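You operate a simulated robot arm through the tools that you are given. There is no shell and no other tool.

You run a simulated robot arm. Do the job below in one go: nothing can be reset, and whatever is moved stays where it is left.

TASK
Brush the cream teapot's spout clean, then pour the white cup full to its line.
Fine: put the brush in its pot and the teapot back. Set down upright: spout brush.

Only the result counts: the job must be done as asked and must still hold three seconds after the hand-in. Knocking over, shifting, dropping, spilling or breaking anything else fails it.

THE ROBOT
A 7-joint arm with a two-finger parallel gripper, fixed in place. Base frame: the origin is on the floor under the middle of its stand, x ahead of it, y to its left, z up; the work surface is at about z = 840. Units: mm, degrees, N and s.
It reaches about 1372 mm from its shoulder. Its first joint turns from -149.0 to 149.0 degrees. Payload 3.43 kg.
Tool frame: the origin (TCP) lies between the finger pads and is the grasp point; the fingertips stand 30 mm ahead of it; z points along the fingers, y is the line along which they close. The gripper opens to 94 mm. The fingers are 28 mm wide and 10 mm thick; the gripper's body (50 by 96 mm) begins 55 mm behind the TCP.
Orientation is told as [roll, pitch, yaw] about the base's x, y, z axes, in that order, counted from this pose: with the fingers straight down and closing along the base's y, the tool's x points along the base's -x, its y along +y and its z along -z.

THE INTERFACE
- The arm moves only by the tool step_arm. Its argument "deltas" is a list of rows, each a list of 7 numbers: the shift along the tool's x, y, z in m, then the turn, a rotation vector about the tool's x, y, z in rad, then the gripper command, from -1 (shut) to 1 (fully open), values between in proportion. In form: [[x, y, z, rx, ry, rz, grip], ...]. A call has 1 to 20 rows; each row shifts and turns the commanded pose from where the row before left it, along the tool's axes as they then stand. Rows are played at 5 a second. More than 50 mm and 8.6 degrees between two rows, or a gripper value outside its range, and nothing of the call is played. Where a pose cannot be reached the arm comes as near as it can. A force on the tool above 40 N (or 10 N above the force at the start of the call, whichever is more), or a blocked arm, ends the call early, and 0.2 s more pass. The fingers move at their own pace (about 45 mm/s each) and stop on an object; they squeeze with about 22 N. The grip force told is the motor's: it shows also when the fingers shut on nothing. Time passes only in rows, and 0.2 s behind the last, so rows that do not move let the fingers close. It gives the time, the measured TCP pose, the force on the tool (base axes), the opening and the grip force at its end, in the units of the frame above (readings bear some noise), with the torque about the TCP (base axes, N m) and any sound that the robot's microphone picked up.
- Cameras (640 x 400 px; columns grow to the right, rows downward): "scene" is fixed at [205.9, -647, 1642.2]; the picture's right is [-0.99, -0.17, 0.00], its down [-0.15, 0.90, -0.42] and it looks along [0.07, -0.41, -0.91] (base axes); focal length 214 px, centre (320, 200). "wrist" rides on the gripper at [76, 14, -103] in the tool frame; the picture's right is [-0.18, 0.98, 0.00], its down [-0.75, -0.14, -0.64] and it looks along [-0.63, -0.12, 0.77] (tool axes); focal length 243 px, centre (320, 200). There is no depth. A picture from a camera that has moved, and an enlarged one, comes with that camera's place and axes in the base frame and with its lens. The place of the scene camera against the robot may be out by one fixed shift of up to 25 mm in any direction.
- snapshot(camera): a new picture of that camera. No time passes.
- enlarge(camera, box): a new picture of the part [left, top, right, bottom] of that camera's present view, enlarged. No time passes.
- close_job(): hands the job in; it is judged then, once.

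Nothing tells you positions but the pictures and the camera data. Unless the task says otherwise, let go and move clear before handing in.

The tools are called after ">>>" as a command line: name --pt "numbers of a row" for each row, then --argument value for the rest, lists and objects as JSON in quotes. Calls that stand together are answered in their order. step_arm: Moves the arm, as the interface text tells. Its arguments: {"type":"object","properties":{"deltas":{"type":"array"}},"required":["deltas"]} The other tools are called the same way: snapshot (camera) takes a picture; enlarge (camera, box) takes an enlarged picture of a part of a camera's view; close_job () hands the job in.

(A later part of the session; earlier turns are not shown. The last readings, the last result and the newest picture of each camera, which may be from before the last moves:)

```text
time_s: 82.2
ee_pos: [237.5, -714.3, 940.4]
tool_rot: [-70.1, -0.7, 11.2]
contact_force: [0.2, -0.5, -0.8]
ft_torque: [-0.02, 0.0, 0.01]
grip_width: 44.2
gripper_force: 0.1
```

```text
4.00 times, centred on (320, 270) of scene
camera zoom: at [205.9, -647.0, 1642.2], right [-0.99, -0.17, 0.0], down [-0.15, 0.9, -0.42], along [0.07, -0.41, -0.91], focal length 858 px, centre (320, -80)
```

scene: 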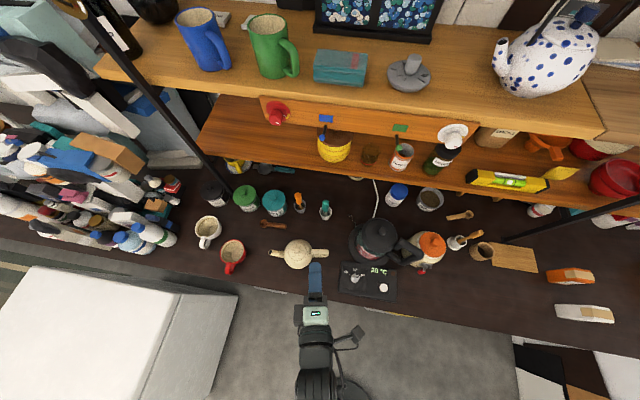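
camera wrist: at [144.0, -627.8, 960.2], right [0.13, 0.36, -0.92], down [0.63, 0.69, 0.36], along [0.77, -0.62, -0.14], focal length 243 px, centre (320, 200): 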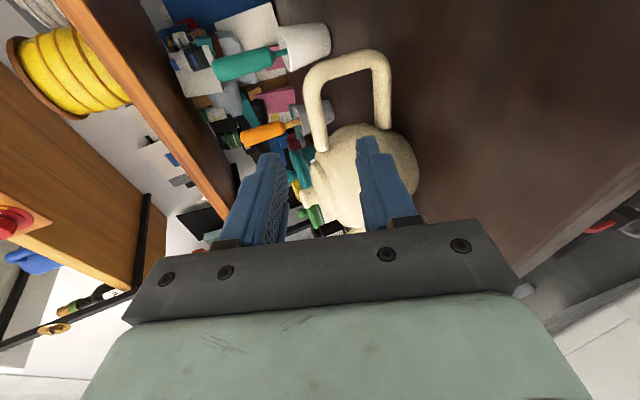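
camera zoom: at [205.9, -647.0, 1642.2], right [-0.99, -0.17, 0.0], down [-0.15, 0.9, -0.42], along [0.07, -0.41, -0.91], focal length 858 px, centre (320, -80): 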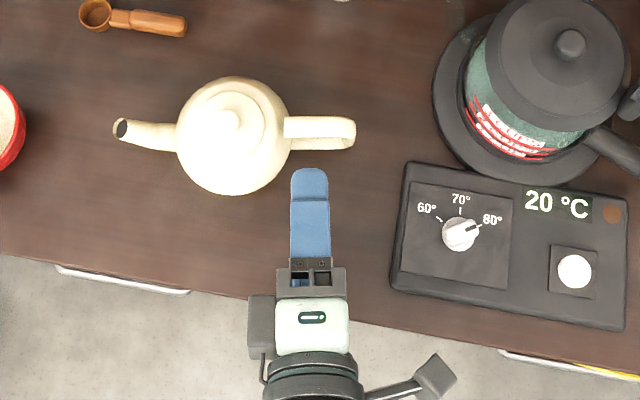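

The fingers straddle the bar line both in height and along the bar. I'll advance 50 mm and check.

>>> step_arm --pt "0 0 0.01 0 0 0 -0.06" --pt "0 0 0.02 0 0 0 -0.06" --pt "0 0 0.015 0 0 0 -0.06" --pt "0 0 0.005 0 0 0 -0.06" --pt "0 0 0 0 0 0 -0.06"

>>> enlarge --camera "wrist" --box '[220, 0, 420, 240]'

>>> enlarge --camera "scene" --box '[285, 225, 345, 275]'

```text
time_s: 83.4
ee_pos: [248.7, -760.2, 923.3]
tool_rot: [-70.3, -0.7, 11.2]
contact_force: [-0.1, -0.1, 0.0]
ft_torque: [-0.01, 0.03, -0.02]
grip_width: 44.3
gripper_force: 0.0
```

```text
1.67 times, centred on (320, 120) of wrist
camera zoom: at [154.0, -673.4, 943.1], right [0.13, 0.36, -0.92], down [0.63, 0.69, 0.36], along [0.77, -0.62, -0.14], focal length 404 px, centre (320, 333)
```

zoom: 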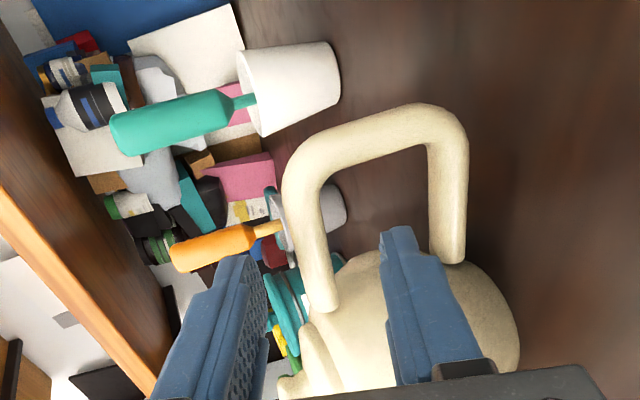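

```text
8.00 times, centred on (315, 250) of scene
camera zoom: at [205.9, -647.0, 1642.2], right [-0.99, -0.17, 0.0], down [-0.15, 0.9, -0.42], along [0.07, -0.41, -0.91], focal length 1716 px, centre (360, -200)
```

zoom: 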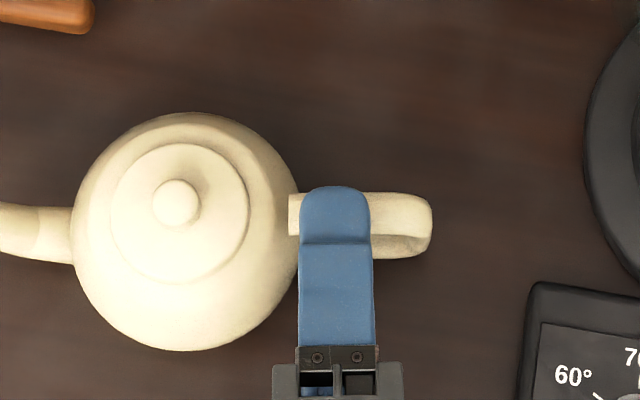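

>>> step_arm --pt "0 0 0.01 0 0 0 -0.06" --pt "0.001 -0.0008 0.014 0 0 0 -0.06" --pt "0 0 0.007 0 0 0 -0.06" --pt "0 0 0 0 0 0 -0.06"

>>> enlarge --camera "wrist" --box '[220, 0, 420, 240]'

>>> enlarge --camera "scene" --box '[285, 225, 345, 275]'

```text
time_s: 84.4
ee_pos: [252.9, -789.2, 914.4]
tool_rot: [-70.1, -0.7, 11.3]
contact_force: [-1.1, 0.3, 0.5]
ft_torque: [-0.01, -0.03, 0.01]
grip_width: 44.3
gripper_force: 0.0
```

```text
1.67 times, centred on (320, 120) of wrist
camera zoom: at [157.7, -701.9, 934.3], right [0.13, 0.36, -0.92], down [0.63, 0.69, 0.36], along [0.77, -0.62, -0.14], focal length 404 px, centre (320, 333)
```

zoom: 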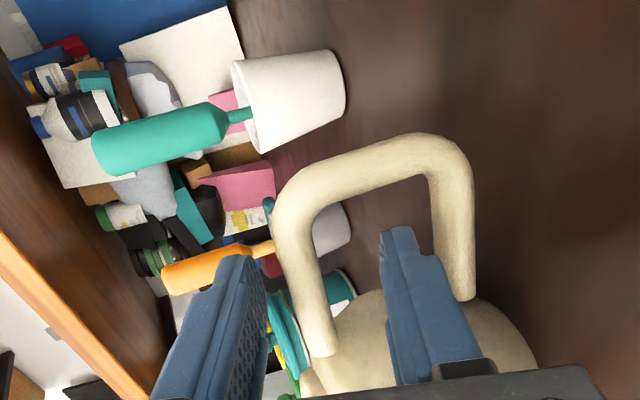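

```text
8.00 times, centred on (315, 250) of scene
camera zoom: at [205.9, -647.0, 1642.2], right [-0.99, -0.17, 0.0], down [-0.15, 0.9, -0.42], along [0.07, -0.41, -0.91], focal length 1716 px, centre (360, -200)
```

zoom: 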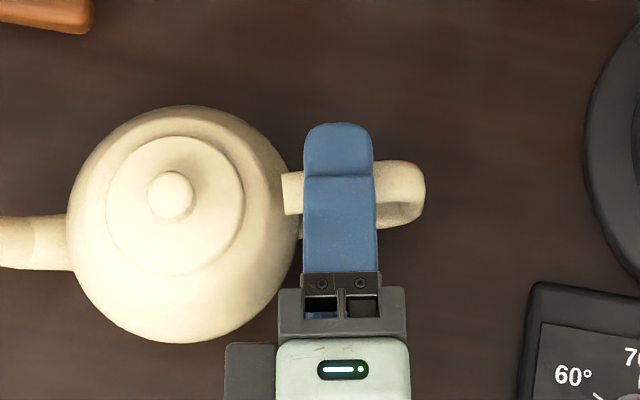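

The teapot got nudged a few millimetres, likely the finger edge brushing its body. I'll shift the fingers 5 mm away from the body along the bar and re-check.

>>> step_arm --pt "0.003 0 0 0 0 0 -0.06" --pt "0.003 0 0 0 0 0 -0.06" --pt "0 0 0 0 0 0 -0.06"

>>> snapshot --camera "wrist"

>>> enlarge --camera "wrist" --box '[240, 60, 420, 240]'

>>> enlarge --camera "scene" --box '[285, 225, 345, 275]'

```text
time_s: 85.2
ee_pos: [246.1, -789.0, 914.5]
tool_rot: [-70.2, -0.7, 11.2]
contact_force: [0.2, 0.4, 0.7]
ft_torque: [-0.01, 0.0, 0.03]
grip_width: 44.0
gripper_force: 0.2
```

```text
taken
camera wrist: at [151.8, -703.3, 933.8], right [0.13, 0.36, -0.92], down [0.63, 0.69, 0.36], along [0.77, -0.62, -0.14], focal length 243 px, centre (320, 200)
```

wrist: 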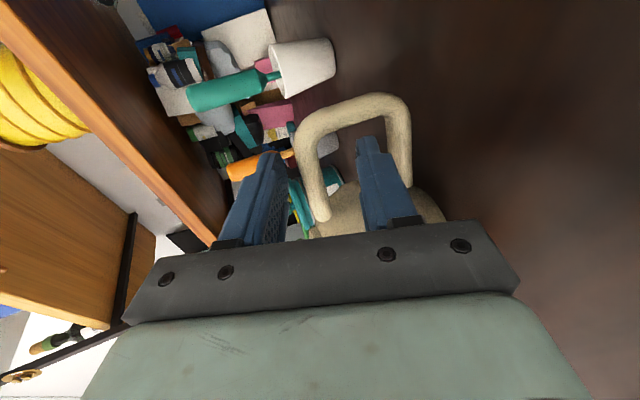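

```text
2.22 times, centred on (330, 150) of wrist
camera zoom: at [151.8, -703.3, 933.8], right [0.13, 0.36, -0.92], down [0.63, 0.69, 0.36], along [0.77, -0.62, -0.14], focal length 539 px, centre (298, 311)
```

zoom: 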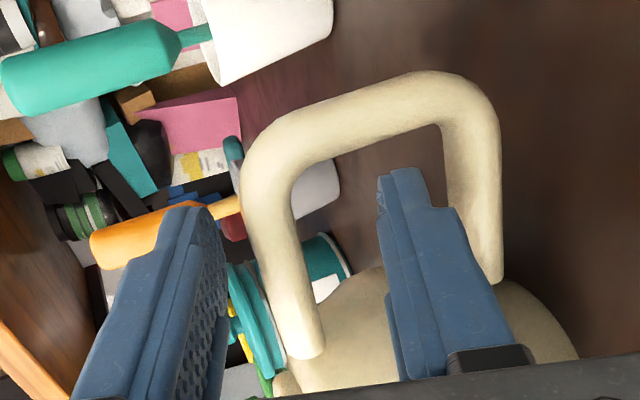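

```text
8.00 times, centred on (315, 250) of scene
camera zoom: at [205.9, -647.0, 1642.2], right [-0.99, -0.17, 0.0], down [-0.15, 0.9, -0.42], along [0.07, -0.41, -0.91], focal length 1716 px, centre (360, -200)
```

zoom: 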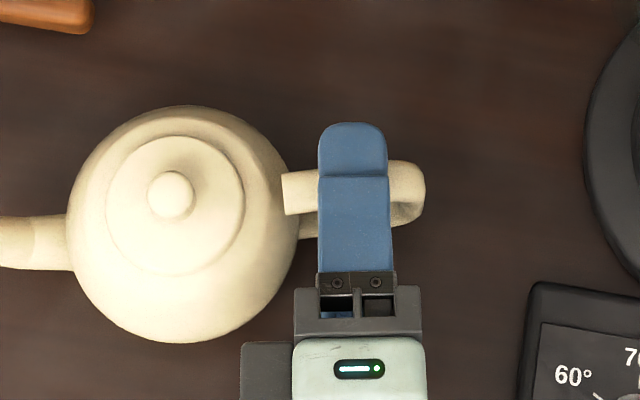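

>>> enlarge --camera "wrist" --box '[280, 90, 420, 230]'

>>> enlarge --camera "scene" --box '[305, 235, 345, 270]'

```text
2.86 times, centred on (350, 160) of wrist
camera zoom: at [151.8, -703.3, 933.8], right [0.13, 0.36, -0.92], down [0.63, 0.69, 0.36], along [0.77, -0.62, -0.14], focal length 693 px, centre (234, 314)
```

zoom: 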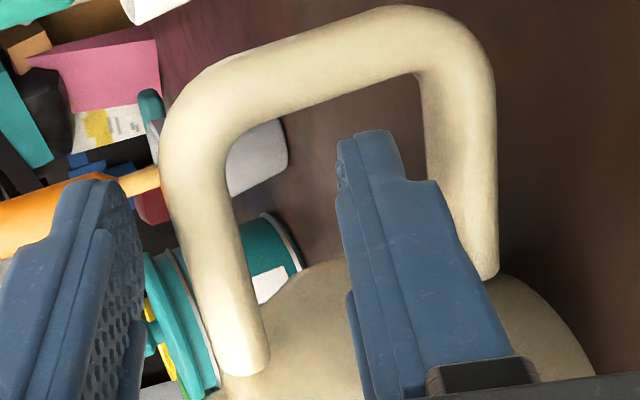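

```text
11.43 times, centred on (325, 252) of scene
camera zoom: at [205.9, -647.0, 1642.2], right [-0.99, -0.17, 0.0], down [-0.15, 0.9, -0.42], along [0.07, -0.41, -0.91], focal length 2451 px, centre (263, -400)
```

zoom: 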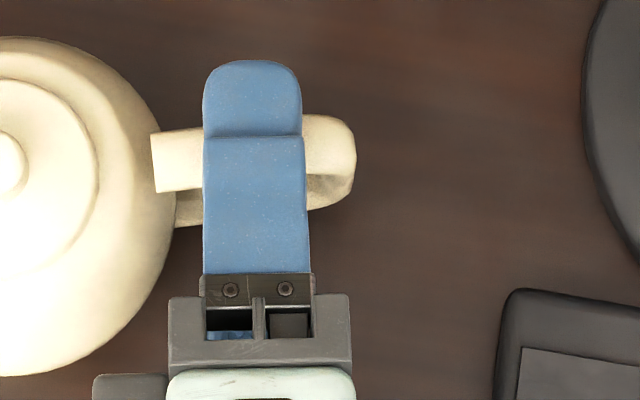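

The lower finger's thicker shoulder seems to have nudged the lower handle bar. I'll back off slightly, narrow the opening to ~30 mm so it clears, and look again.

>>> step_arm --pt "0 0 -0.006 0 0 0 -0.06" --pt "0 0 -0.006 0 0 0 -0.3" --pt "0 0 0 0 0 0 -0.36" --pt "0 0 0 0 0 0 -0.36"

>>> enlarge --camera "wrist" --box '[260, 80, 420, 230]'

>>> enlarge --camera "scene" --box '[285, 225, 345, 275]'

```text
time_s: 86.2
ee_pos: [245.5, -778.8, 918.1]
tool_rot: [-70.2, -0.7, 11.3]
contact_force: [0.3, -0.1, 0.0]
ft_torque: [0.0, -0.01, 0.03]
grip_width: 30.1
gripper_force: 0.1
```

```text
2.67 times, centred on (340, 155) of wrist
camera zoom: at [150.4, -692.3, 937.9], right [0.13, 0.36, -0.92], down [0.63, 0.69, 0.36], along [0.77, -0.62, -0.14], focal length 647 px, centre (267, 320)
```

zoom: 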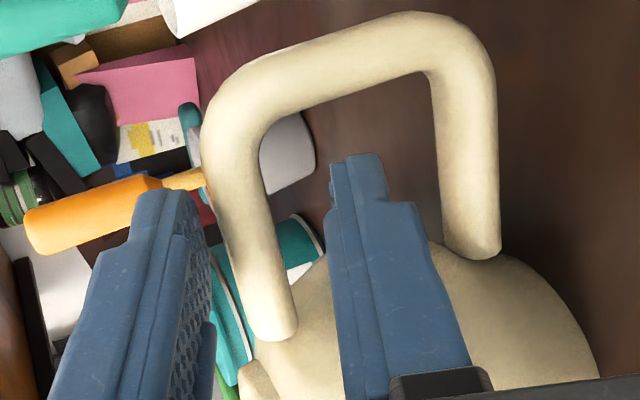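

```text
8.00 times, centred on (315, 250) of scene
camera zoom: at [205.9, -647.0, 1642.2], right [-0.99, -0.17, 0.0], down [-0.15, 0.9, -0.42], along [0.07, -0.41, -0.91], focal length 1716 px, centre (360, -200)
```

zoom: 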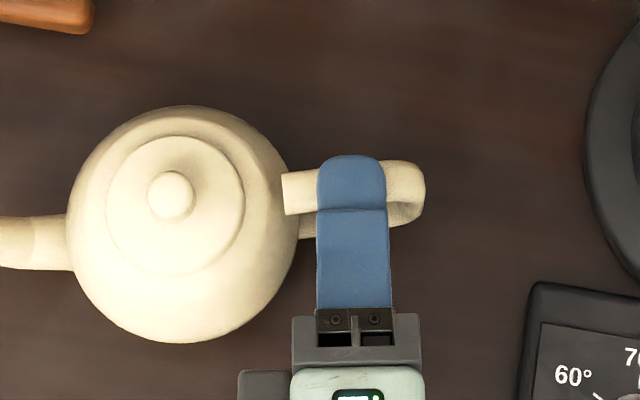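

>>> step_arm --pt "-0.0025 -0.0034 0 0 0 0 -0.36" --pt "-0.0025 0 0.005 0 0 0 -0.36" --pt "0 0 0.009 0 0 0 -0.36" --pt "0 0 0.009 0 0 0 -0.36" --pt "0 0 0 0 0 0 -0.36"

>>> enlarge --camera "wrist" --box '[260, 80, 420, 230]'

>>> enlarge --camera "scene" --box '[285, 225, 345, 275]'

```text
time_s: 87.4
ee_pos: [255.3, -801.3, 914.2]
tool_rot: [-70.2, -0.8, 11.2]
contact_force: [-0.1, 0.0, 1.0]
ft_torque: [-0.01, 0.0, -0.01]
grip_width: 30.1
gripper_force: 0.0
```

```text
2.67 times, centred on (340, 155) of wrist
camera zoom: at [159.5, -714.8, 933.7], right [0.13, 0.36, -0.92], down [0.63, 0.69, 0.36], along [0.77, -0.62, -0.14], focal length 647 px, centre (267, 320)
```

zoom: 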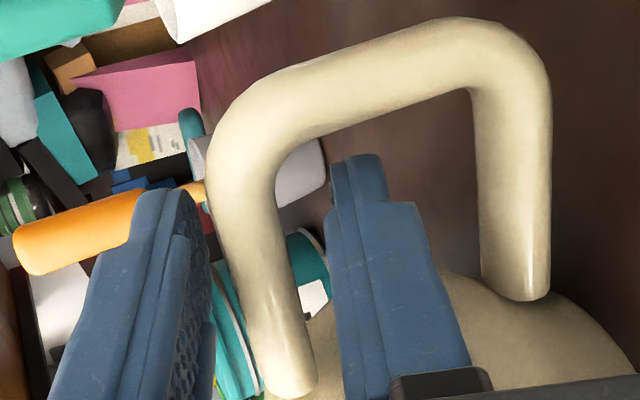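

```text
8.00 times, centred on (315, 250) of scene
camera zoom: at [205.9, -647.0, 1642.2], right [-0.99, -0.17, 0.0], down [-0.15, 0.9, -0.42], along [0.07, -0.41, -0.91], focal length 1716 px, centre (360, -200)
```

zoom: 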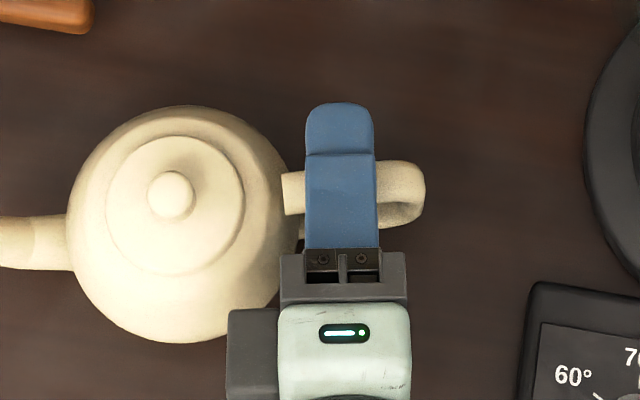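

The fingers now straddle the bar without touching anything. I'll close on it.

>>> step_arm --pt "0 0 0 0 0 0 -0.5" --pt "0 0 0 0 0 0 -0.65" --pt "0 0 0 0 0 0 -0.8" --pt "0 0 0 0 0 0 -1" --pt "0 0 0 0 0 0 -1" --pt "0 0 0 0 0 0 -1"

>>> enlarge --camera "wrist" --box '[260, 80, 420, 230]'

>>> enlarge --camera "scene" --box '[285, 225, 345, 275]'

```text
time_s: 88.8
ee_pos: [254.3, -800.7, 914.5]
tool_rot: [-70.2, -0.6, 11.2]
contact_force: [-0.7, -1.0, 0.1]
ft_torque: [-0.28, 0.3, -0.09]
grip_width: 18.9
gripper_force: 21.8
```

```text
2.67 times, centred on (340, 155) of wrist
camera zoom: at [159.5, -714.8, 933.6], right [0.13, 0.36, -0.92], down [0.63, 0.69, 0.36], along [0.77, -0.62, -0.14], focal length 647 px, centre (267, 320)
```

zoom: 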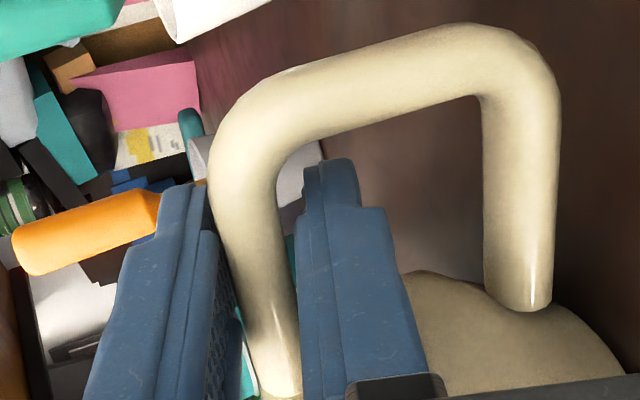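

```text
8.00 times, centred on (315, 250) of scene
camera zoom: at [205.9, -647.0, 1642.2], right [-0.99, -0.17, 0.0], down [-0.15, 0.9, -0.42], along [0.07, -0.41, -0.91], focal length 1716 px, centre (360, -200)
```

zoom: 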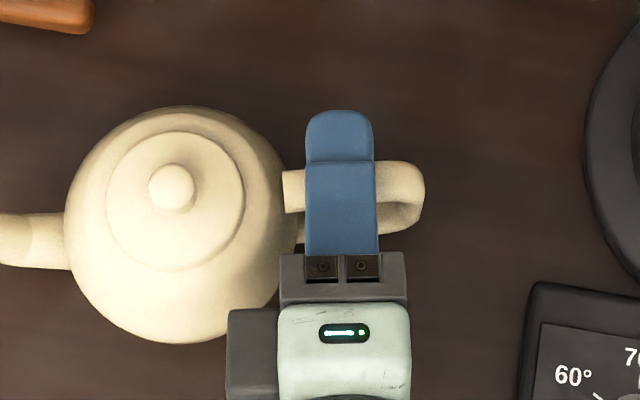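

Gripped at 18.9 mm. I'll lift a few millimetres to judge weight and whether the pot droops.

>>> step_arm --pt "0 -0.0028 -0.001 0 0 0 -1" --pt "0 -0.0038 -0.0013 0 0 0 -1" --pt "0 -0.0028 -0.001 0 0 0 -1" --pt "0 0 0 0 0 0 -1" --pt "0 0 0 0 0 0 -1"

>>> snapshot --camera "wrist"

>>> enlarge --camera "scene" --box '[265, 225, 345, 285]'

```text
time_s: 90.0
ee_pos: [254.9, -800.8, 923.9]
tool_rot: [-70.2, -0.7, 11.2]
contact_force: [0.1, 0.2, -7.5]
ft_torque: [-0.21, 0.47, 0.02]
grip_width: 16.6
gripper_force: 21.5
```

```text
taken
camera wrist: at [159.4, -714.5, 942.9], right [0.13, 0.36, -0.92], down [0.63, 0.69, 0.36], along [0.77, -0.62, -0.14], focal length 243 px, centre (320, 200)
```

wrist: 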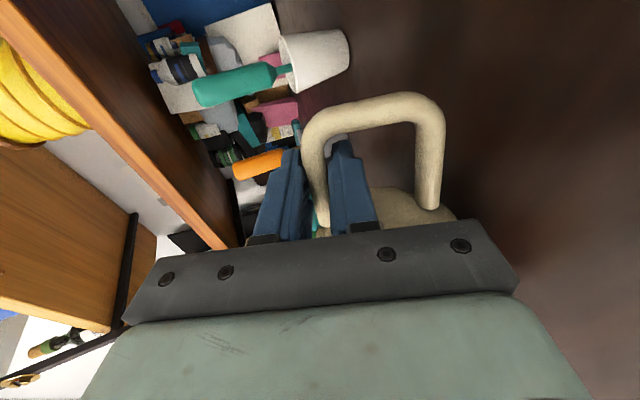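

```text
6.67 times, centred on (305, 255) of scene
camera zoom: at [205.9, -647.0, 1642.2], right [-0.99, -0.17, 0.0], down [-0.15, 0.9, -0.42], along [0.07, -0.41, -0.91], focal length 1430 px, centre (420, -167)
```

zoom: 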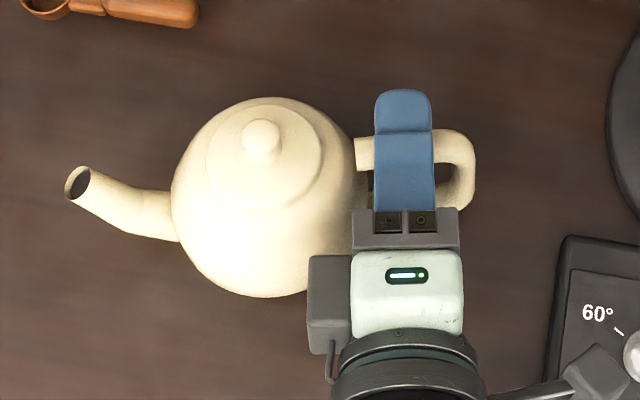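

The pot weighs about 7.5 N and has rolled ~20° sideways to align with my tilted fingers, but it isn't slipping. I'll lift more, then roll the tool level to bring the pot upright.

>>> step_arm --pt "0 -0.0047 -0.0017 0 0 0 -1" --pt "0 -0.0094 -0.0034 0 0 0 -1" --pt "0 -0.0141 -0.0051 0 0 0 -1" --pt "0 -0.0141 -0.0051 0 0 0 -1" --pt "0 -0.0094 -0.0034 0 0 0 -1" --pt "0 0 0 0 0 0 -1" --pt "0 0 0 0 0 0 -1"

>>> snapshot --camera "wrist"

>>> enlarge --camera "scene" --box '[255, 215, 345, 285]'

```text
time_s: 91.6
ee_pos: [254.0, -800.4, 979.0]
tool_rot: [-70.2, -0.6, 11.2]
contact_force: [-0.1, -0.3, -6.9]
ft_torque: [-0.15, 0.44, 0.0]
grip_width: 16.4
gripper_force: 21.6
```

```text
taken
camera wrist: at [159.1, -714.9, 998.6], right [0.13, 0.36, -0.92], down [0.63, 0.69, 0.36], along [0.77, -0.62, -0.14], focal length 243 px, centre (320, 200)
```

wrist: 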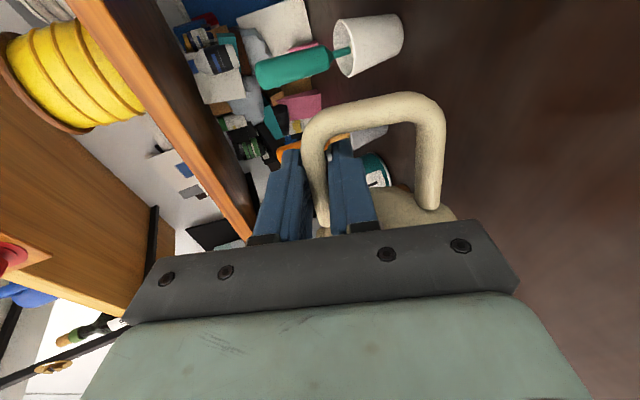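

```text
5.71 times, centred on (300, 250) of scene
camera zoom: at [205.9, -647.0, 1642.2], right [-0.99, -0.17, 0.0], down [-0.15, 0.9, -0.42], along [0.07, -0.41, -0.91], focal length 1226 px, centre (434, -86)
```

zoom: 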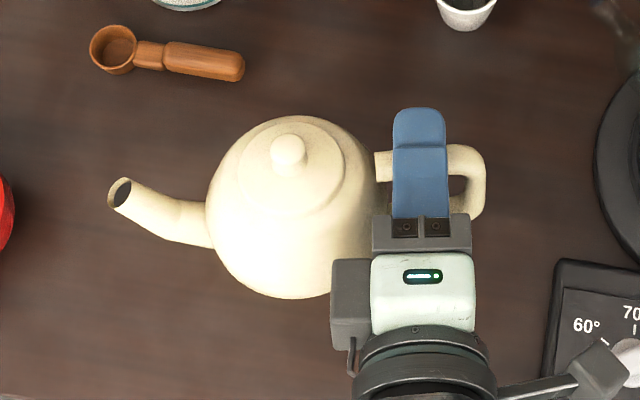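

Stable in the grip, nothing spilled. Now I'll rotate the tool about the bar by ~20° to bring the pot upright.

>>> step_arm --pt "0 0 0 0.03 0 0 -1" --pt "0 0 0 0.06 0 0 -1" --pt "0 0 0 0.06 0 0 -1" --pt "0 0 0 0.06 0 0 -1" --pt "0 0 0 0.06 0 0 -1" --pt "0 0 0 0.05 0 0 -1" --pt "0 0 0 0.025 0 0 -1" --pt "0 0 0 0 0 0 -1" --pt "0 0 0 0 0 0 -1"

>>> snapshot --camera "wrist"

>>> enlarge --camera "scene" --box '[255, 215, 345, 285]'

```text
time_s: 93.6
ee_pos: [253.5, -800.9, 978.8]
tool_rot: [-87.7, -0.6, 10.5]
contact_force: [0.7, 0.7, -6.9]
ft_torque: [-0.11, 0.44, 0.0]
grip_width: 16.7
gripper_force: 21.7
```

```text
taken
camera wrist: at [158.2, -712.6, 966.6], right [0.18, 0.08, -0.98], down [0.62, 0.76, 0.18], along [0.76, -0.64, 0.09], focal length 243 px, centre (320, 200)
```

wrist: 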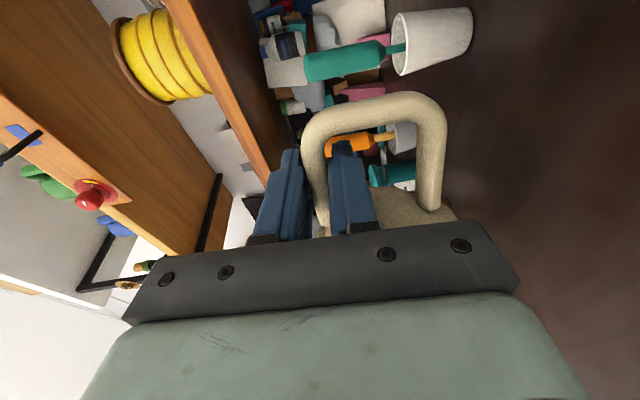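

```text
5.71 times, centred on (300, 250) of scene
camera zoom: at [205.9, -647.0, 1642.2], right [-0.99, -0.17, 0.0], down [-0.15, 0.9, -0.42], along [0.07, -0.41, -0.91], focal length 1226 px, centre (434, -86)
```

zoom: 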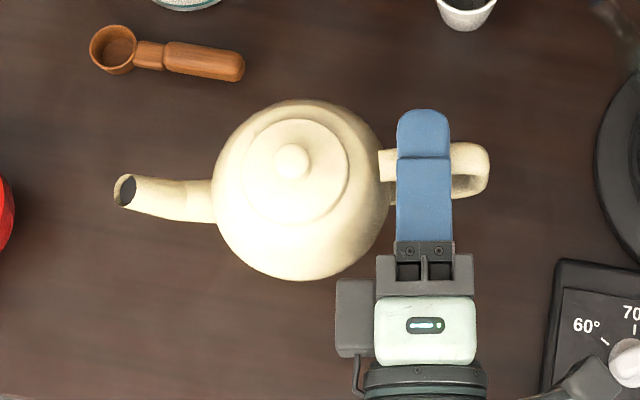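

The pot is nearly upright and firmly held; its tip should be ~165 mm ahead of the grip. The white cup's rim centre is about (667, −811, 901). I'll raise the pot and carry it slowly to just short of the cup.

>>> step_arm --pt "0 -0.008 -0.0003 0 0 0 -1" --pt "0 -0.018 -0.0007 0 0 0 -1" --pt "0 -0.02 -0.0008 0 0 0 -1" --pt "0 -0.02 -0.0008 0 0 0 -1" --pt "0 -0.01 -0.0004 0 0 0 -1" --pt "-0.007 0 0.003 0 0 0 -1" --pt "-0.014 0 0.006 0 0 0 -1" --pt "-0.02 0 0.0083 0 0 0 -1" --pt "-0.02 0 0.0083 0 0 0 -1" --pt "-0.02 0 0.0083 0 0 0 -1" --pt "-0.02 0 0.0083 0 0 0 -1" --pt "-0.02 0 0.0083 0 0 0 -1" --pt "-0.02 0 0.0083 0 0 0 -1" --pt "-0.014 0 0.006 0 0 0 -1" --pt "-0.007 0 0.003 0 0 0 -1" --pt "0 0 0 0 0 0 -1"

>>> snapshot --camera "scene"

>>> snapshot --camera "wrist"

```text
time_s: 97.0
ee_pos: [423.7, -833.9, 1052.8]
tool_rot: [-89.9, -0.7, 11.1]
contact_force: [0.7, 0.1, -6.7]
ft_torque: [-0.1, 0.49, 0.02]
grip_width: 16.6
gripper_force: 22.2
out of reach, approached as far as the arm can: row 1
```

```text
taken
```

scene: 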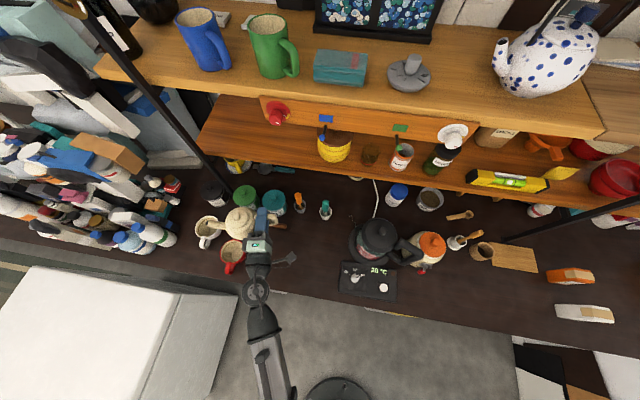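

```text
taken
camera wrist: at [328.8, -745.9, 1036.9], right [0.19, 0.04, -0.98], down [0.61, 0.78, 0.15], along [0.77, -0.63, 0.12], focal length 243 px, centre (320, 200)
```

wrist: 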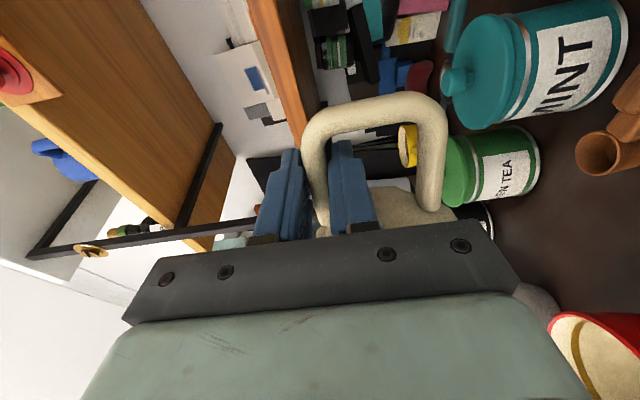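

>>> enlarge --camera "scene" --box '[180, 190, 290, 280]'

```text
4.44 times, centred on (235, 235) of scene
camera zoom: at [205.9, -647.0, 1642.2], right [-0.99, -0.17, 0.0], down [-0.15, 0.9, -0.42], along [0.07, -0.41, -0.91], focal length 953 px, centre (698, 44)
```

zoom: 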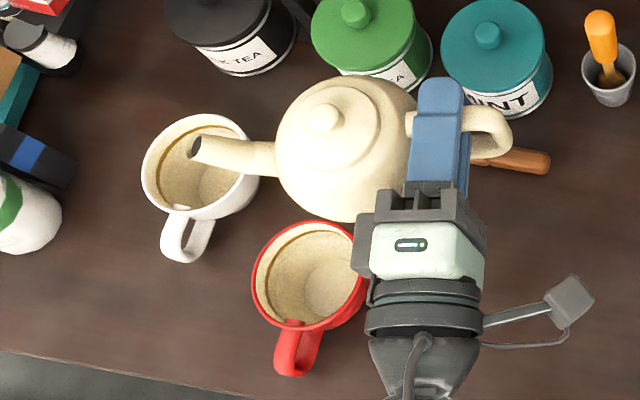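

The tip needs to move ~86 mm in +x and ~21 mm toward the wall to be over the cup. I'll do that at height, then begin tilting while keeping the tip over the cup.

>>> step_arm --pt "-0.006 0 0.003 0 0 0 -1" --pt "-0.013 0 0.0068 0 0 0 -1" --pt "-0.0155 0 0.008 0 0 0 -1" --pt "-0.0155 0 0.008 0 0 0 -1" --pt "-0.013 0 0.0068 0 0 0 -1" --pt "-0.0057 0 0.003 0 0 0 -1" --pt "0 0 0 0 0 0 -1"

>>> enlarge --camera "scene" --box '[170, 190, 280, 280]'

```text
time_s: 98.6
ee_pos: [496.9, -855.3, 1053.1]
tool_rot: [-90.0, -0.7, 11.3]
contact_force: [0.0, 0.7, -6.5]
ft_torque: [-0.08, 0.49, 0.01]
grip_width: 16.5
gripper_force: 22.5
```

```text
4.44 times, centred on (225, 235) of scene
camera zoom: at [205.9, -647.0, 1642.2], right [-0.99, -0.17, 0.0], down [-0.15, 0.9, -0.42], along [0.07, -0.41, -0.91], focal length 953 px, centre (742, 44)
```

zoom: 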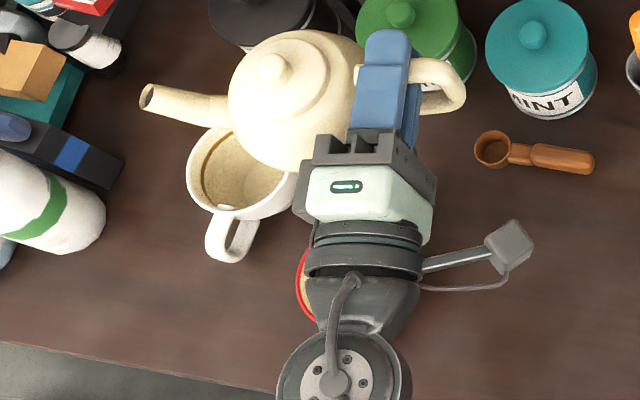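

>>> step_arm --pt "-0.0011 0.0062 -0.0001 0.0035 0 -0.0435 -1" --pt "-0.0014 0.0061 -0.0001 0.0035 0 -0.0435 -1" --pt "-0.0017 0.006 -0.0001 0.0035 0 -0.0435 -1" --pt "-0.0019 0.006 -0.0002 0.0035 0 -0.0435 -1" --pt "-0.0022 0.0059 -0.0002 0.0035 0 -0.0435 -1" --pt "-0.0024 0.0058 -0.0002 0.0035 0 -0.0435 -1" --pt "-0.0027 0.0057 -0.0002 0.0035 0 -0.0435 -1" --pt "-0.0029 0.0056 -0.0002 0.0035 0 -0.0435 -1" --pt "0 0 0 0 0 0 -1"

>>> enlarge --camera "scene" --box '[170, 190, 280, 280]'

>>> snapshot --camera "wrist"

```text
time_s: 100.6
ee_pos: [506.7, -852.2, 1003.7]
tool_rot: [-91.6, 19.3, 11.0]
contact_force: [0.3, 0.2, -7.2]
ft_torque: [-0.1, 0.33, 0.03]
grip_width: 16.7
gripper_force: 21.8
```

```text
4.44 times, centred on (225, 235) of scene
camera zoom: at [205.9, -647.0, 1642.2], right [-0.99, -0.17, 0.0], down [-0.15, 0.9, -0.42], along [0.07, -0.41, -0.91], focal length 953 px, centre (742, 44)
```

zoom: 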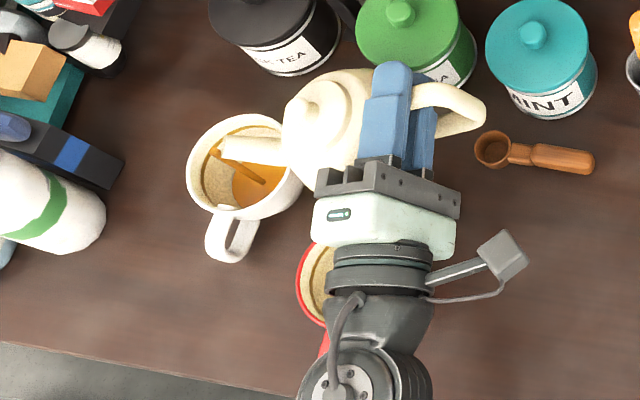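

```text
taken
camera wrist: at [410.5, -765.8, 1012.3], right [-0.14, -0.06, -0.99], down [0.62, 0.78, -0.13], along [0.77, -0.63, -0.08], focal length 243 px, centre (320, 200)
```

wrist: 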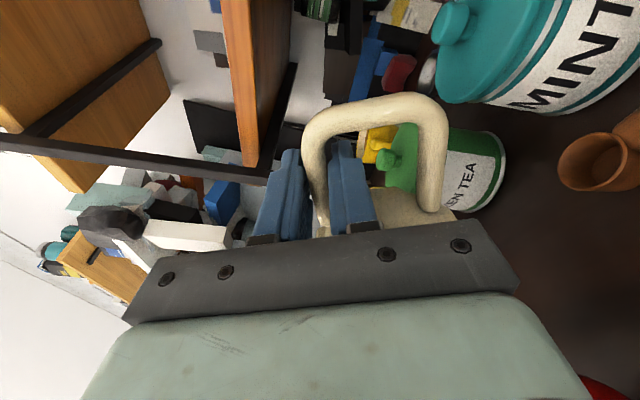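

Tea is already flowing into the cup at ~20° tilt, and the scene camera can see it. I'll zoom in and watch the level.

>>> enlarge --camera "scene" --box '[195, 210, 245, 250]'

```text
10.00 times, centred on (220, 230) of scene
camera zoom: at [205.9, -647.0, 1642.2], right [-0.99, -0.17, 0.0], down [-0.15, 0.9, -0.42], along [0.07, -0.41, -0.91], focal length 2145 px, centre (1320, -100)
```

zoom: 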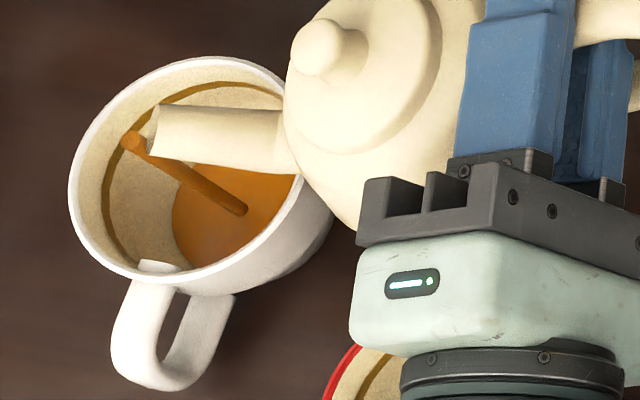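

>>> step_arm --pt "0 0 0 0 0 0 -1" --pt "0 0 0 0 0 0 -1"

>>> enlarge --camera "scene" --box '[195, 210, 245, 250]'

```text
time_s: 101.2
ee_pos: [504.4, -853.2, 1004.0]
tool_rot: [-91.6, 19.3, 10.9]
contact_force: [0.2, 1.0, -6.2]
ft_torque: [-0.08, 0.38, -0.02]
grip_width: 16.4
gripper_force: 22.3
```

```text
10.00 times, centred on (220, 230) of scene
camera zoom: at [205.9, -647.0, 1642.2], right [-0.99, -0.17, 0.0], down [-0.15, 0.9, -0.42], along [0.07, -0.41, -0.91], focal length 2145 px, centre (1320, -100)
```

zoom: 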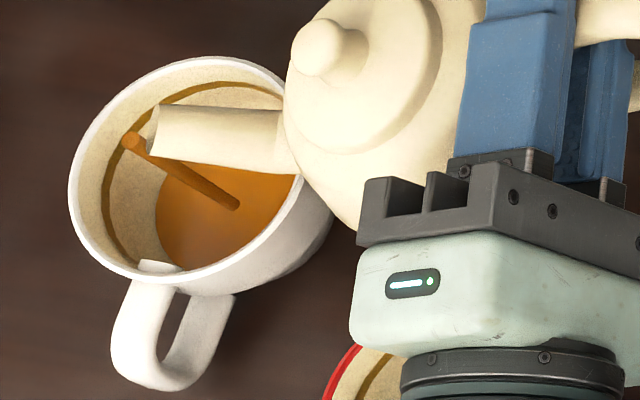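

>>> step_arm --pt "0 0 0 0 0 0 -1" --pt "0 0 0 0 0 0 -1" --pt "0 0 0 0 0 0 -1"

>>> enlarge --camera "scene" --box '[195, 210, 245, 250]'

```text
time_s: 102.0
ee_pos: [506.6, -853.0, 1003.7]
tool_rot: [-91.6, 19.3, 11.0]
contact_force: [0.2, -0.1, -7.5]
ft_torque: [-0.05, 0.33, 0.0]
grip_width: 16.5
gripper_force: 22.1
```

```text
10.00 times, centred on (220, 230) of scene
camera zoom: at [205.9, -647.0, 1642.2], right [-0.99, -0.17, 0.0], down [-0.15, 0.9, -0.42], along [0.07, -0.41, -0.91], focal length 2145 px, centre (1320, -100)
```

zoom: 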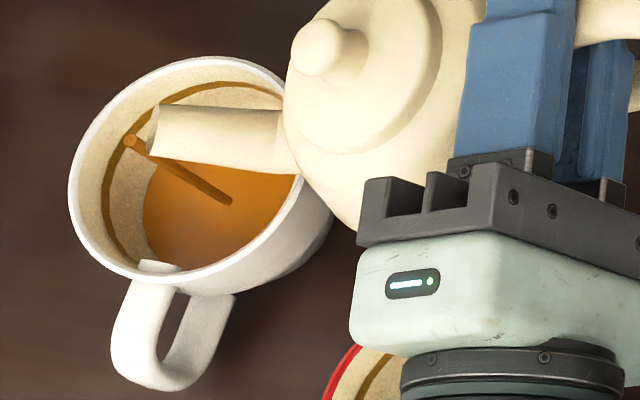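

>>> step_arm --pt "0 0 0 0 0 0 -1" --pt "0 0 0 0 0 0 -1" --pt "0 0 0 0 0 0 -1" --pt "0 0 0 0 0 0 -1"

>>> enlarge --camera "scene" --box '[195, 210, 245, 250]'

```text
time_s: 103.0
ee_pos: [505.9, -853.3, 1004.7]
tool_rot: [-91.5, 19.2, 10.9]
contact_force: [0.4, 0.1, -6.3]
ft_torque: [-0.08, 0.32, 0.0]
grip_width: 16.5
gripper_force: 22.4
```

```text
10.00 times, centred on (220, 230) of scene
camera zoom: at [205.9, -647.0, 1642.2], right [-0.99, -0.17, 0.0], down [-0.15, 0.9, -0.42], along [0.07, -0.41, -0.91], focal length 2145 px, centre (1320, -100)
```

zoom: 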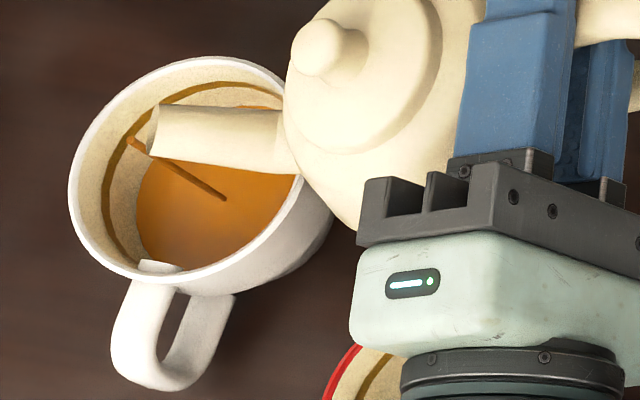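

The flow is thinning, so I'll add ~3° of tilt and keep watching.

>>> step_arm --pt "-0.0005 -0.0029 0 0.0021 0 -0.0261 -1" --pt "-0.0005 -0.0029 0 0.0021 0 -0.0261 -1" --pt "0 0 0 0 0 0 -1"

>>> enlarge --camera "scene" --box '[195, 210, 245, 250]'

```text
time_s: 103.8
ee_pos: [509.5, -852.0, 1010.0]
tool_rot: [-91.9, 22.2, 10.9]
contact_force: [-0.3, 0.3, -5.9]
ft_torque: [-0.06, 0.3, -0.03]
grip_width: 16.5
gripper_force: 21.5
```

```text
10.00 times, centred on (220, 230) of scene
camera zoom: at [205.9, -647.0, 1642.2], right [-0.99, -0.17, 0.0], down [-0.15, 0.9, -0.42], along [0.07, -0.41, -0.91], focal length 2145 px, centre (1320, -100)
```

zoom: 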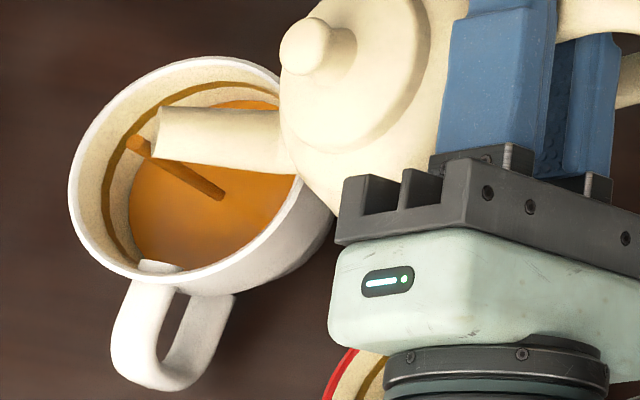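

>>> step_arm --pt "0 0 0 0 0 0 -1" --pt "0 0 0 0 0 0 -1" --pt "0 0 0 0 0 0 -1"

>>> enlarge --camera "scene" --box '[195, 210, 245, 250]'

```text
time_s: 104.6
ee_pos: [509.1, -851.4, 1009.6]
tool_rot: [-91.9, 22.3, 10.9]
contact_force: [0.3, -0.7, -5.7]
ft_torque: [-0.04, 0.32, -0.01]
grip_width: 16.4
gripper_force: 22.1
```

```text
10.00 times, centred on (220, 230) of scene
camera zoom: at [205.9, -647.0, 1642.2], right [-0.99, -0.17, 0.0], down [-0.15, 0.9, -0.42], along [0.07, -0.41, -0.91], focal length 2145 px, centre (1320, -100)
```

zoom: 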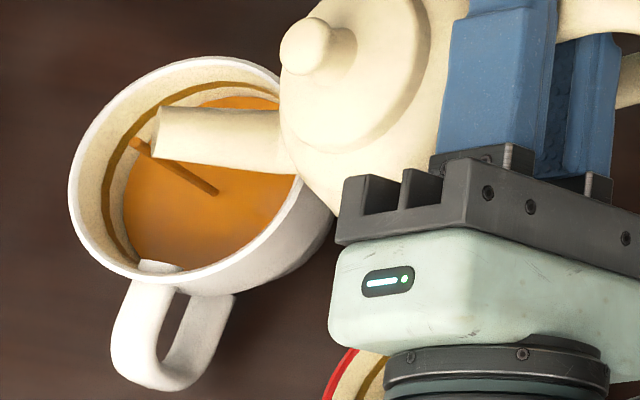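

>>> enlarge --camera "scene" --box '[200, 213, 226, 243]'

```text
13.33 times, centred on (213, 228) of scene
camera zoom: at [205.9, -647.0, 1642.2], right [-0.99, -0.17, 0.0], down [-0.15, 0.9, -0.42], along [0.07, -0.41, -0.91], focal length 2860 px, centre (1747, -173)
```

zoom: 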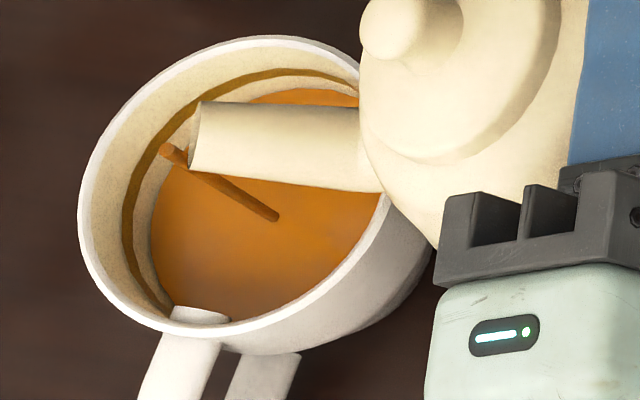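

>>> step_arm --pt "-0.0005 -0.0029 0 0.002 0 -0.0244 -1" --pt "-0.0005 -0.0029 0 0.002 0 -0.0244 -1" --pt "0 0 0 0 0 0 -1"

>>> enlarge --camera "scene" --box '[200, 213, 226, 243]'

```text
time_s: 105.4
ee_pos: [512.5, -851.0, 1013.8]
tool_rot: [-92.2, 25.2, 10.8]
contact_force: [-0.6, 0.0, -5.7]
ft_torque: [-0.03, 0.27, 0.0]
grip_width: 16.4
gripper_force: 22.2
```

```text
13.33 times, centred on (213, 228) of scene
camera zoom: at [205.9, -647.0, 1642.2], right [-0.99, -0.17, 0.0], down [-0.15, 0.9, -0.42], along [0.07, -0.41, -0.91], focal length 2860 px, centre (1747, -173)
```

zoom: 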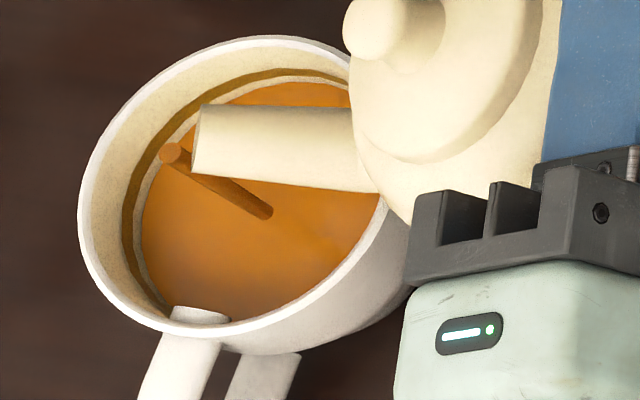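

>>> step_arm --pt "0 0 0 0 0 0 -1"

>>> enlarge --camera "scene" --box '[200, 213, 226, 243]'

```text
time_s: 105.8
ee_pos: [513.6, -851.1, 1014.9]
tool_rot: [-92.2, 25.1, 10.7]
contact_force: [0.1, -0.6, -4.6]
ft_torque: [-0.06, 0.29, 0.0]
grip_width: 16.7
gripper_force: 22.0
```

```text
13.33 times, centred on (213, 228) of scene
camera zoom: at [205.9, -647.0, 1642.2], right [-0.99, -0.17, 0.0], down [-0.15, 0.9, -0.42], along [0.07, -0.41, -0.91], focal length 2860 px, centre (1747, -173)
```

zoom: 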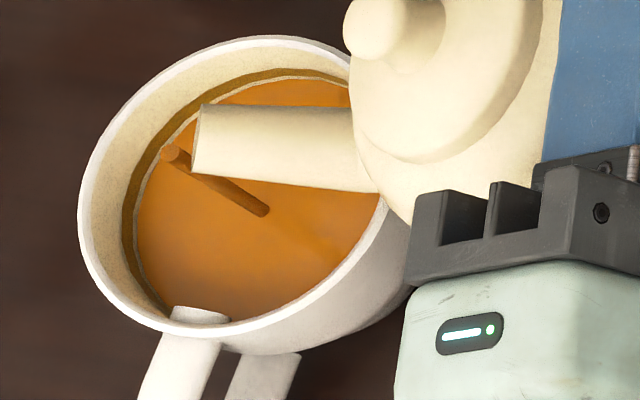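

>>> step_arm --pt "0 0 0 0 0 0 -1"

>>> enlarge --camera "scene" --box '[200, 213, 226, 243]'

```text
time_s: 106.2
ee_pos: [512.5, -851.0, 1013.5]
tool_rot: [-92.1, 25.0, 10.8]
contact_force: [0.0, -0.4, -5.5]
ft_torque: [-0.05, 0.25, -0.02]
grip_width: 16.6
gripper_force: 21.9
```

```text
13.33 times, centred on (213, 228) of scene
camera zoom: at [205.9, -647.0, 1642.2], right [-0.99, -0.17, 0.0], down [-0.15, 0.9, -0.42], along [0.07, -0.41, -0.91], focal length 2860 px, centre (1747, -173)
```

zoom: 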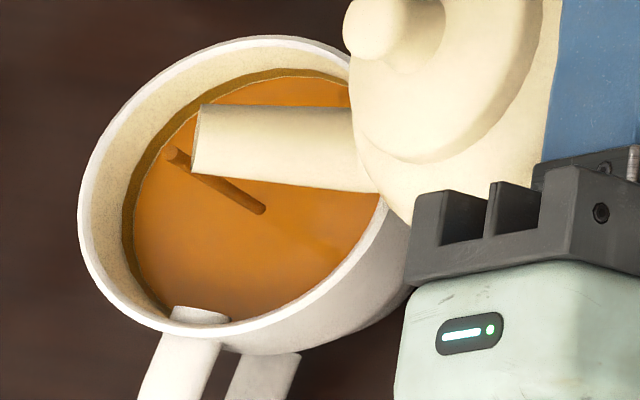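

>>> enlarge --camera "scene" --box '[205, 219, 217, 235]'

```text
16.00 times, centred on (211, 227) of scene
camera zoom: at [205.9, -647.0, 1642.2], right [-0.99, -0.17, 0.0], down [-0.15, 0.9, -0.42], along [0.07, -0.41, -0.91], focal length 3432 px, centre (2064, -232)
```

zoom: 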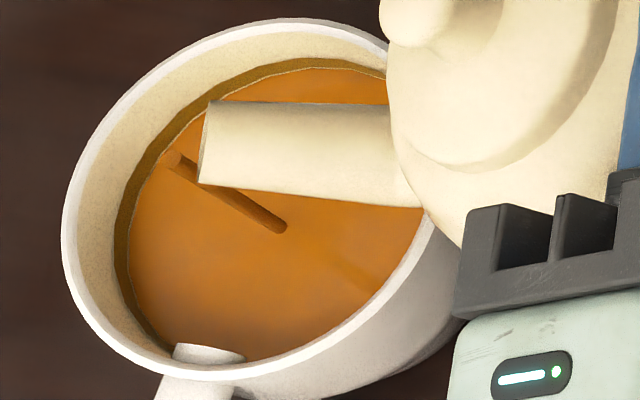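

The level just reached the lower edge of the line. One short moment more, then I tilt back promptly with the tip still over the cup.

>>> step_arm --pt "0 0 0 0 0 0 -1" --pt "0.003 -0.0008 0.0002 -0.0042 0 0.0522 -1" --pt "0.003 -0.001 0.0002 -0.0042 0 0.0522 -1" --pt "0.0029 -0.0011 0.0002 -0.0042 0 0.0522 -1" --pt "0.0028 -0.0013 0.0002 -0.0042 0 0.0522 -1" --pt "0.0028 -0.0014 0.0002 -0.0042 0 0.0522 -1" --pt "0 0 0 0 0 0 -1"

>>> enlarge --camera "scene" --box '[195, 210, 245, 250]'

```text
time_s: 107.8
ee_pos: [501.7, -855.2, 1023.0]
tool_rot: [-90.9, 10.0, 11.2]
contact_force: [-0.1, -0.3, -6.1]
ft_torque: [-0.05, 0.32, 0.05]
grip_width: 16.3
gripper_force: 21.7
```

```text
10.00 times, centred on (220, 230) of scene
camera zoom: at [205.9, -647.0, 1642.2], right [-0.99, -0.17, 0.0], down [-0.15, 0.9, -0.42], along [0.07, -0.41, -0.91], focal length 2145 px, centre (1320, -100)
```

zoom: 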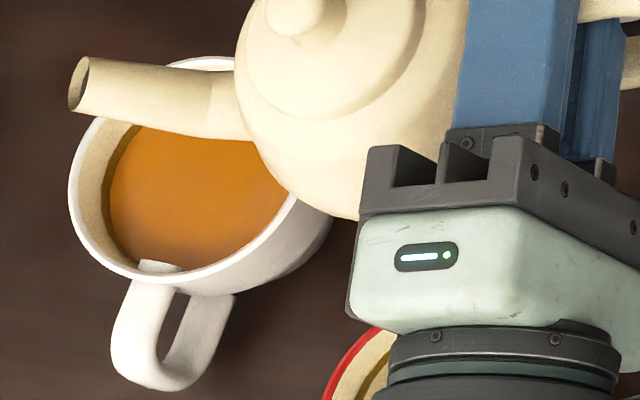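

Flow has stopped. I'll level and raise the pot, then move it back out of the way to check the cup's level.

>>> step_arm --pt "0.001 -0.009 0 -0.0042 0 0.0522 -1" --pt "0.0005 -0.01 0 -0.0042 0 0.0522 -1" --pt "0 -0.01 0 -0.0056 0 0.0698 -1" --pt "0.007 0 -0.0035 0 0 0 -1" --pt "0.014 0 -0.007 0 0 0 -1" --pt "0.018 0 -0.009 0 0 0 -1" --pt "0.018 0 -0.009 0 0 0 -1" --pt "0.018 0 -0.009 0 0 0 -1" --pt "0.014 0 -0.006 0 0 0 -1" --pt "0.007 0 -0.003 0 0 0 -1" --pt "0 0 0 0 0 0 -1"

>>> enlarge --camera "scene" --box '[195, 210, 245, 250]'

>>> enlarge --camera "scene" --box '[180, 190, 300, 280]'

```text
time_s: 110.2
ee_pos: [399.0, -826.0, 1053.4]
tool_rot: [-90.1, 0.1, 11.1]
contact_force: [-0.3, -0.5, -5.1]
ft_torque: [-0.09, 0.38, -0.02]
grip_width: 16.6
gripper_force: 22.2
```

```text
10.00 times, centred on (220, 230) of scene
camera zoom: at [205.9, -647.0, 1642.2], right [-0.99, -0.17, 0.0], down [-0.15, 0.9, -0.42], along [0.07, -0.41, -0.91], focal length 2145 px, centre (1320, -100)
```

zoom: 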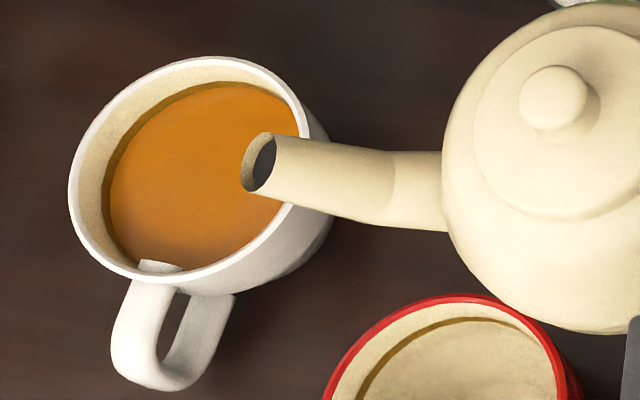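

```text
4.44 times, centred on (240, 235) of scene
camera zoom: at [205.9, -647.0, 1642.2], right [-0.99, -0.17, 0.0], down [-0.15, 0.9, -0.42], along [0.07, -0.41, -0.91], focal length 953 px, centre (676, 44)
```

zoom: 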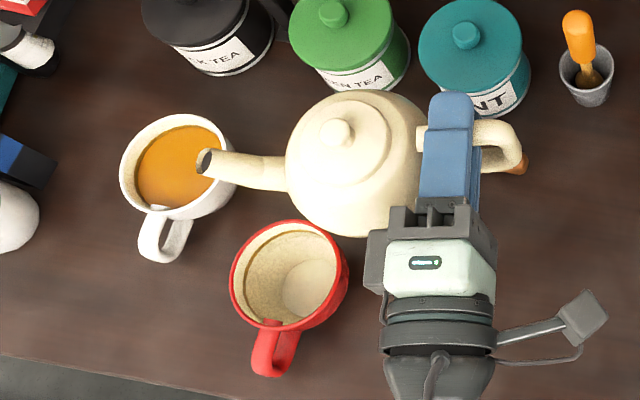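

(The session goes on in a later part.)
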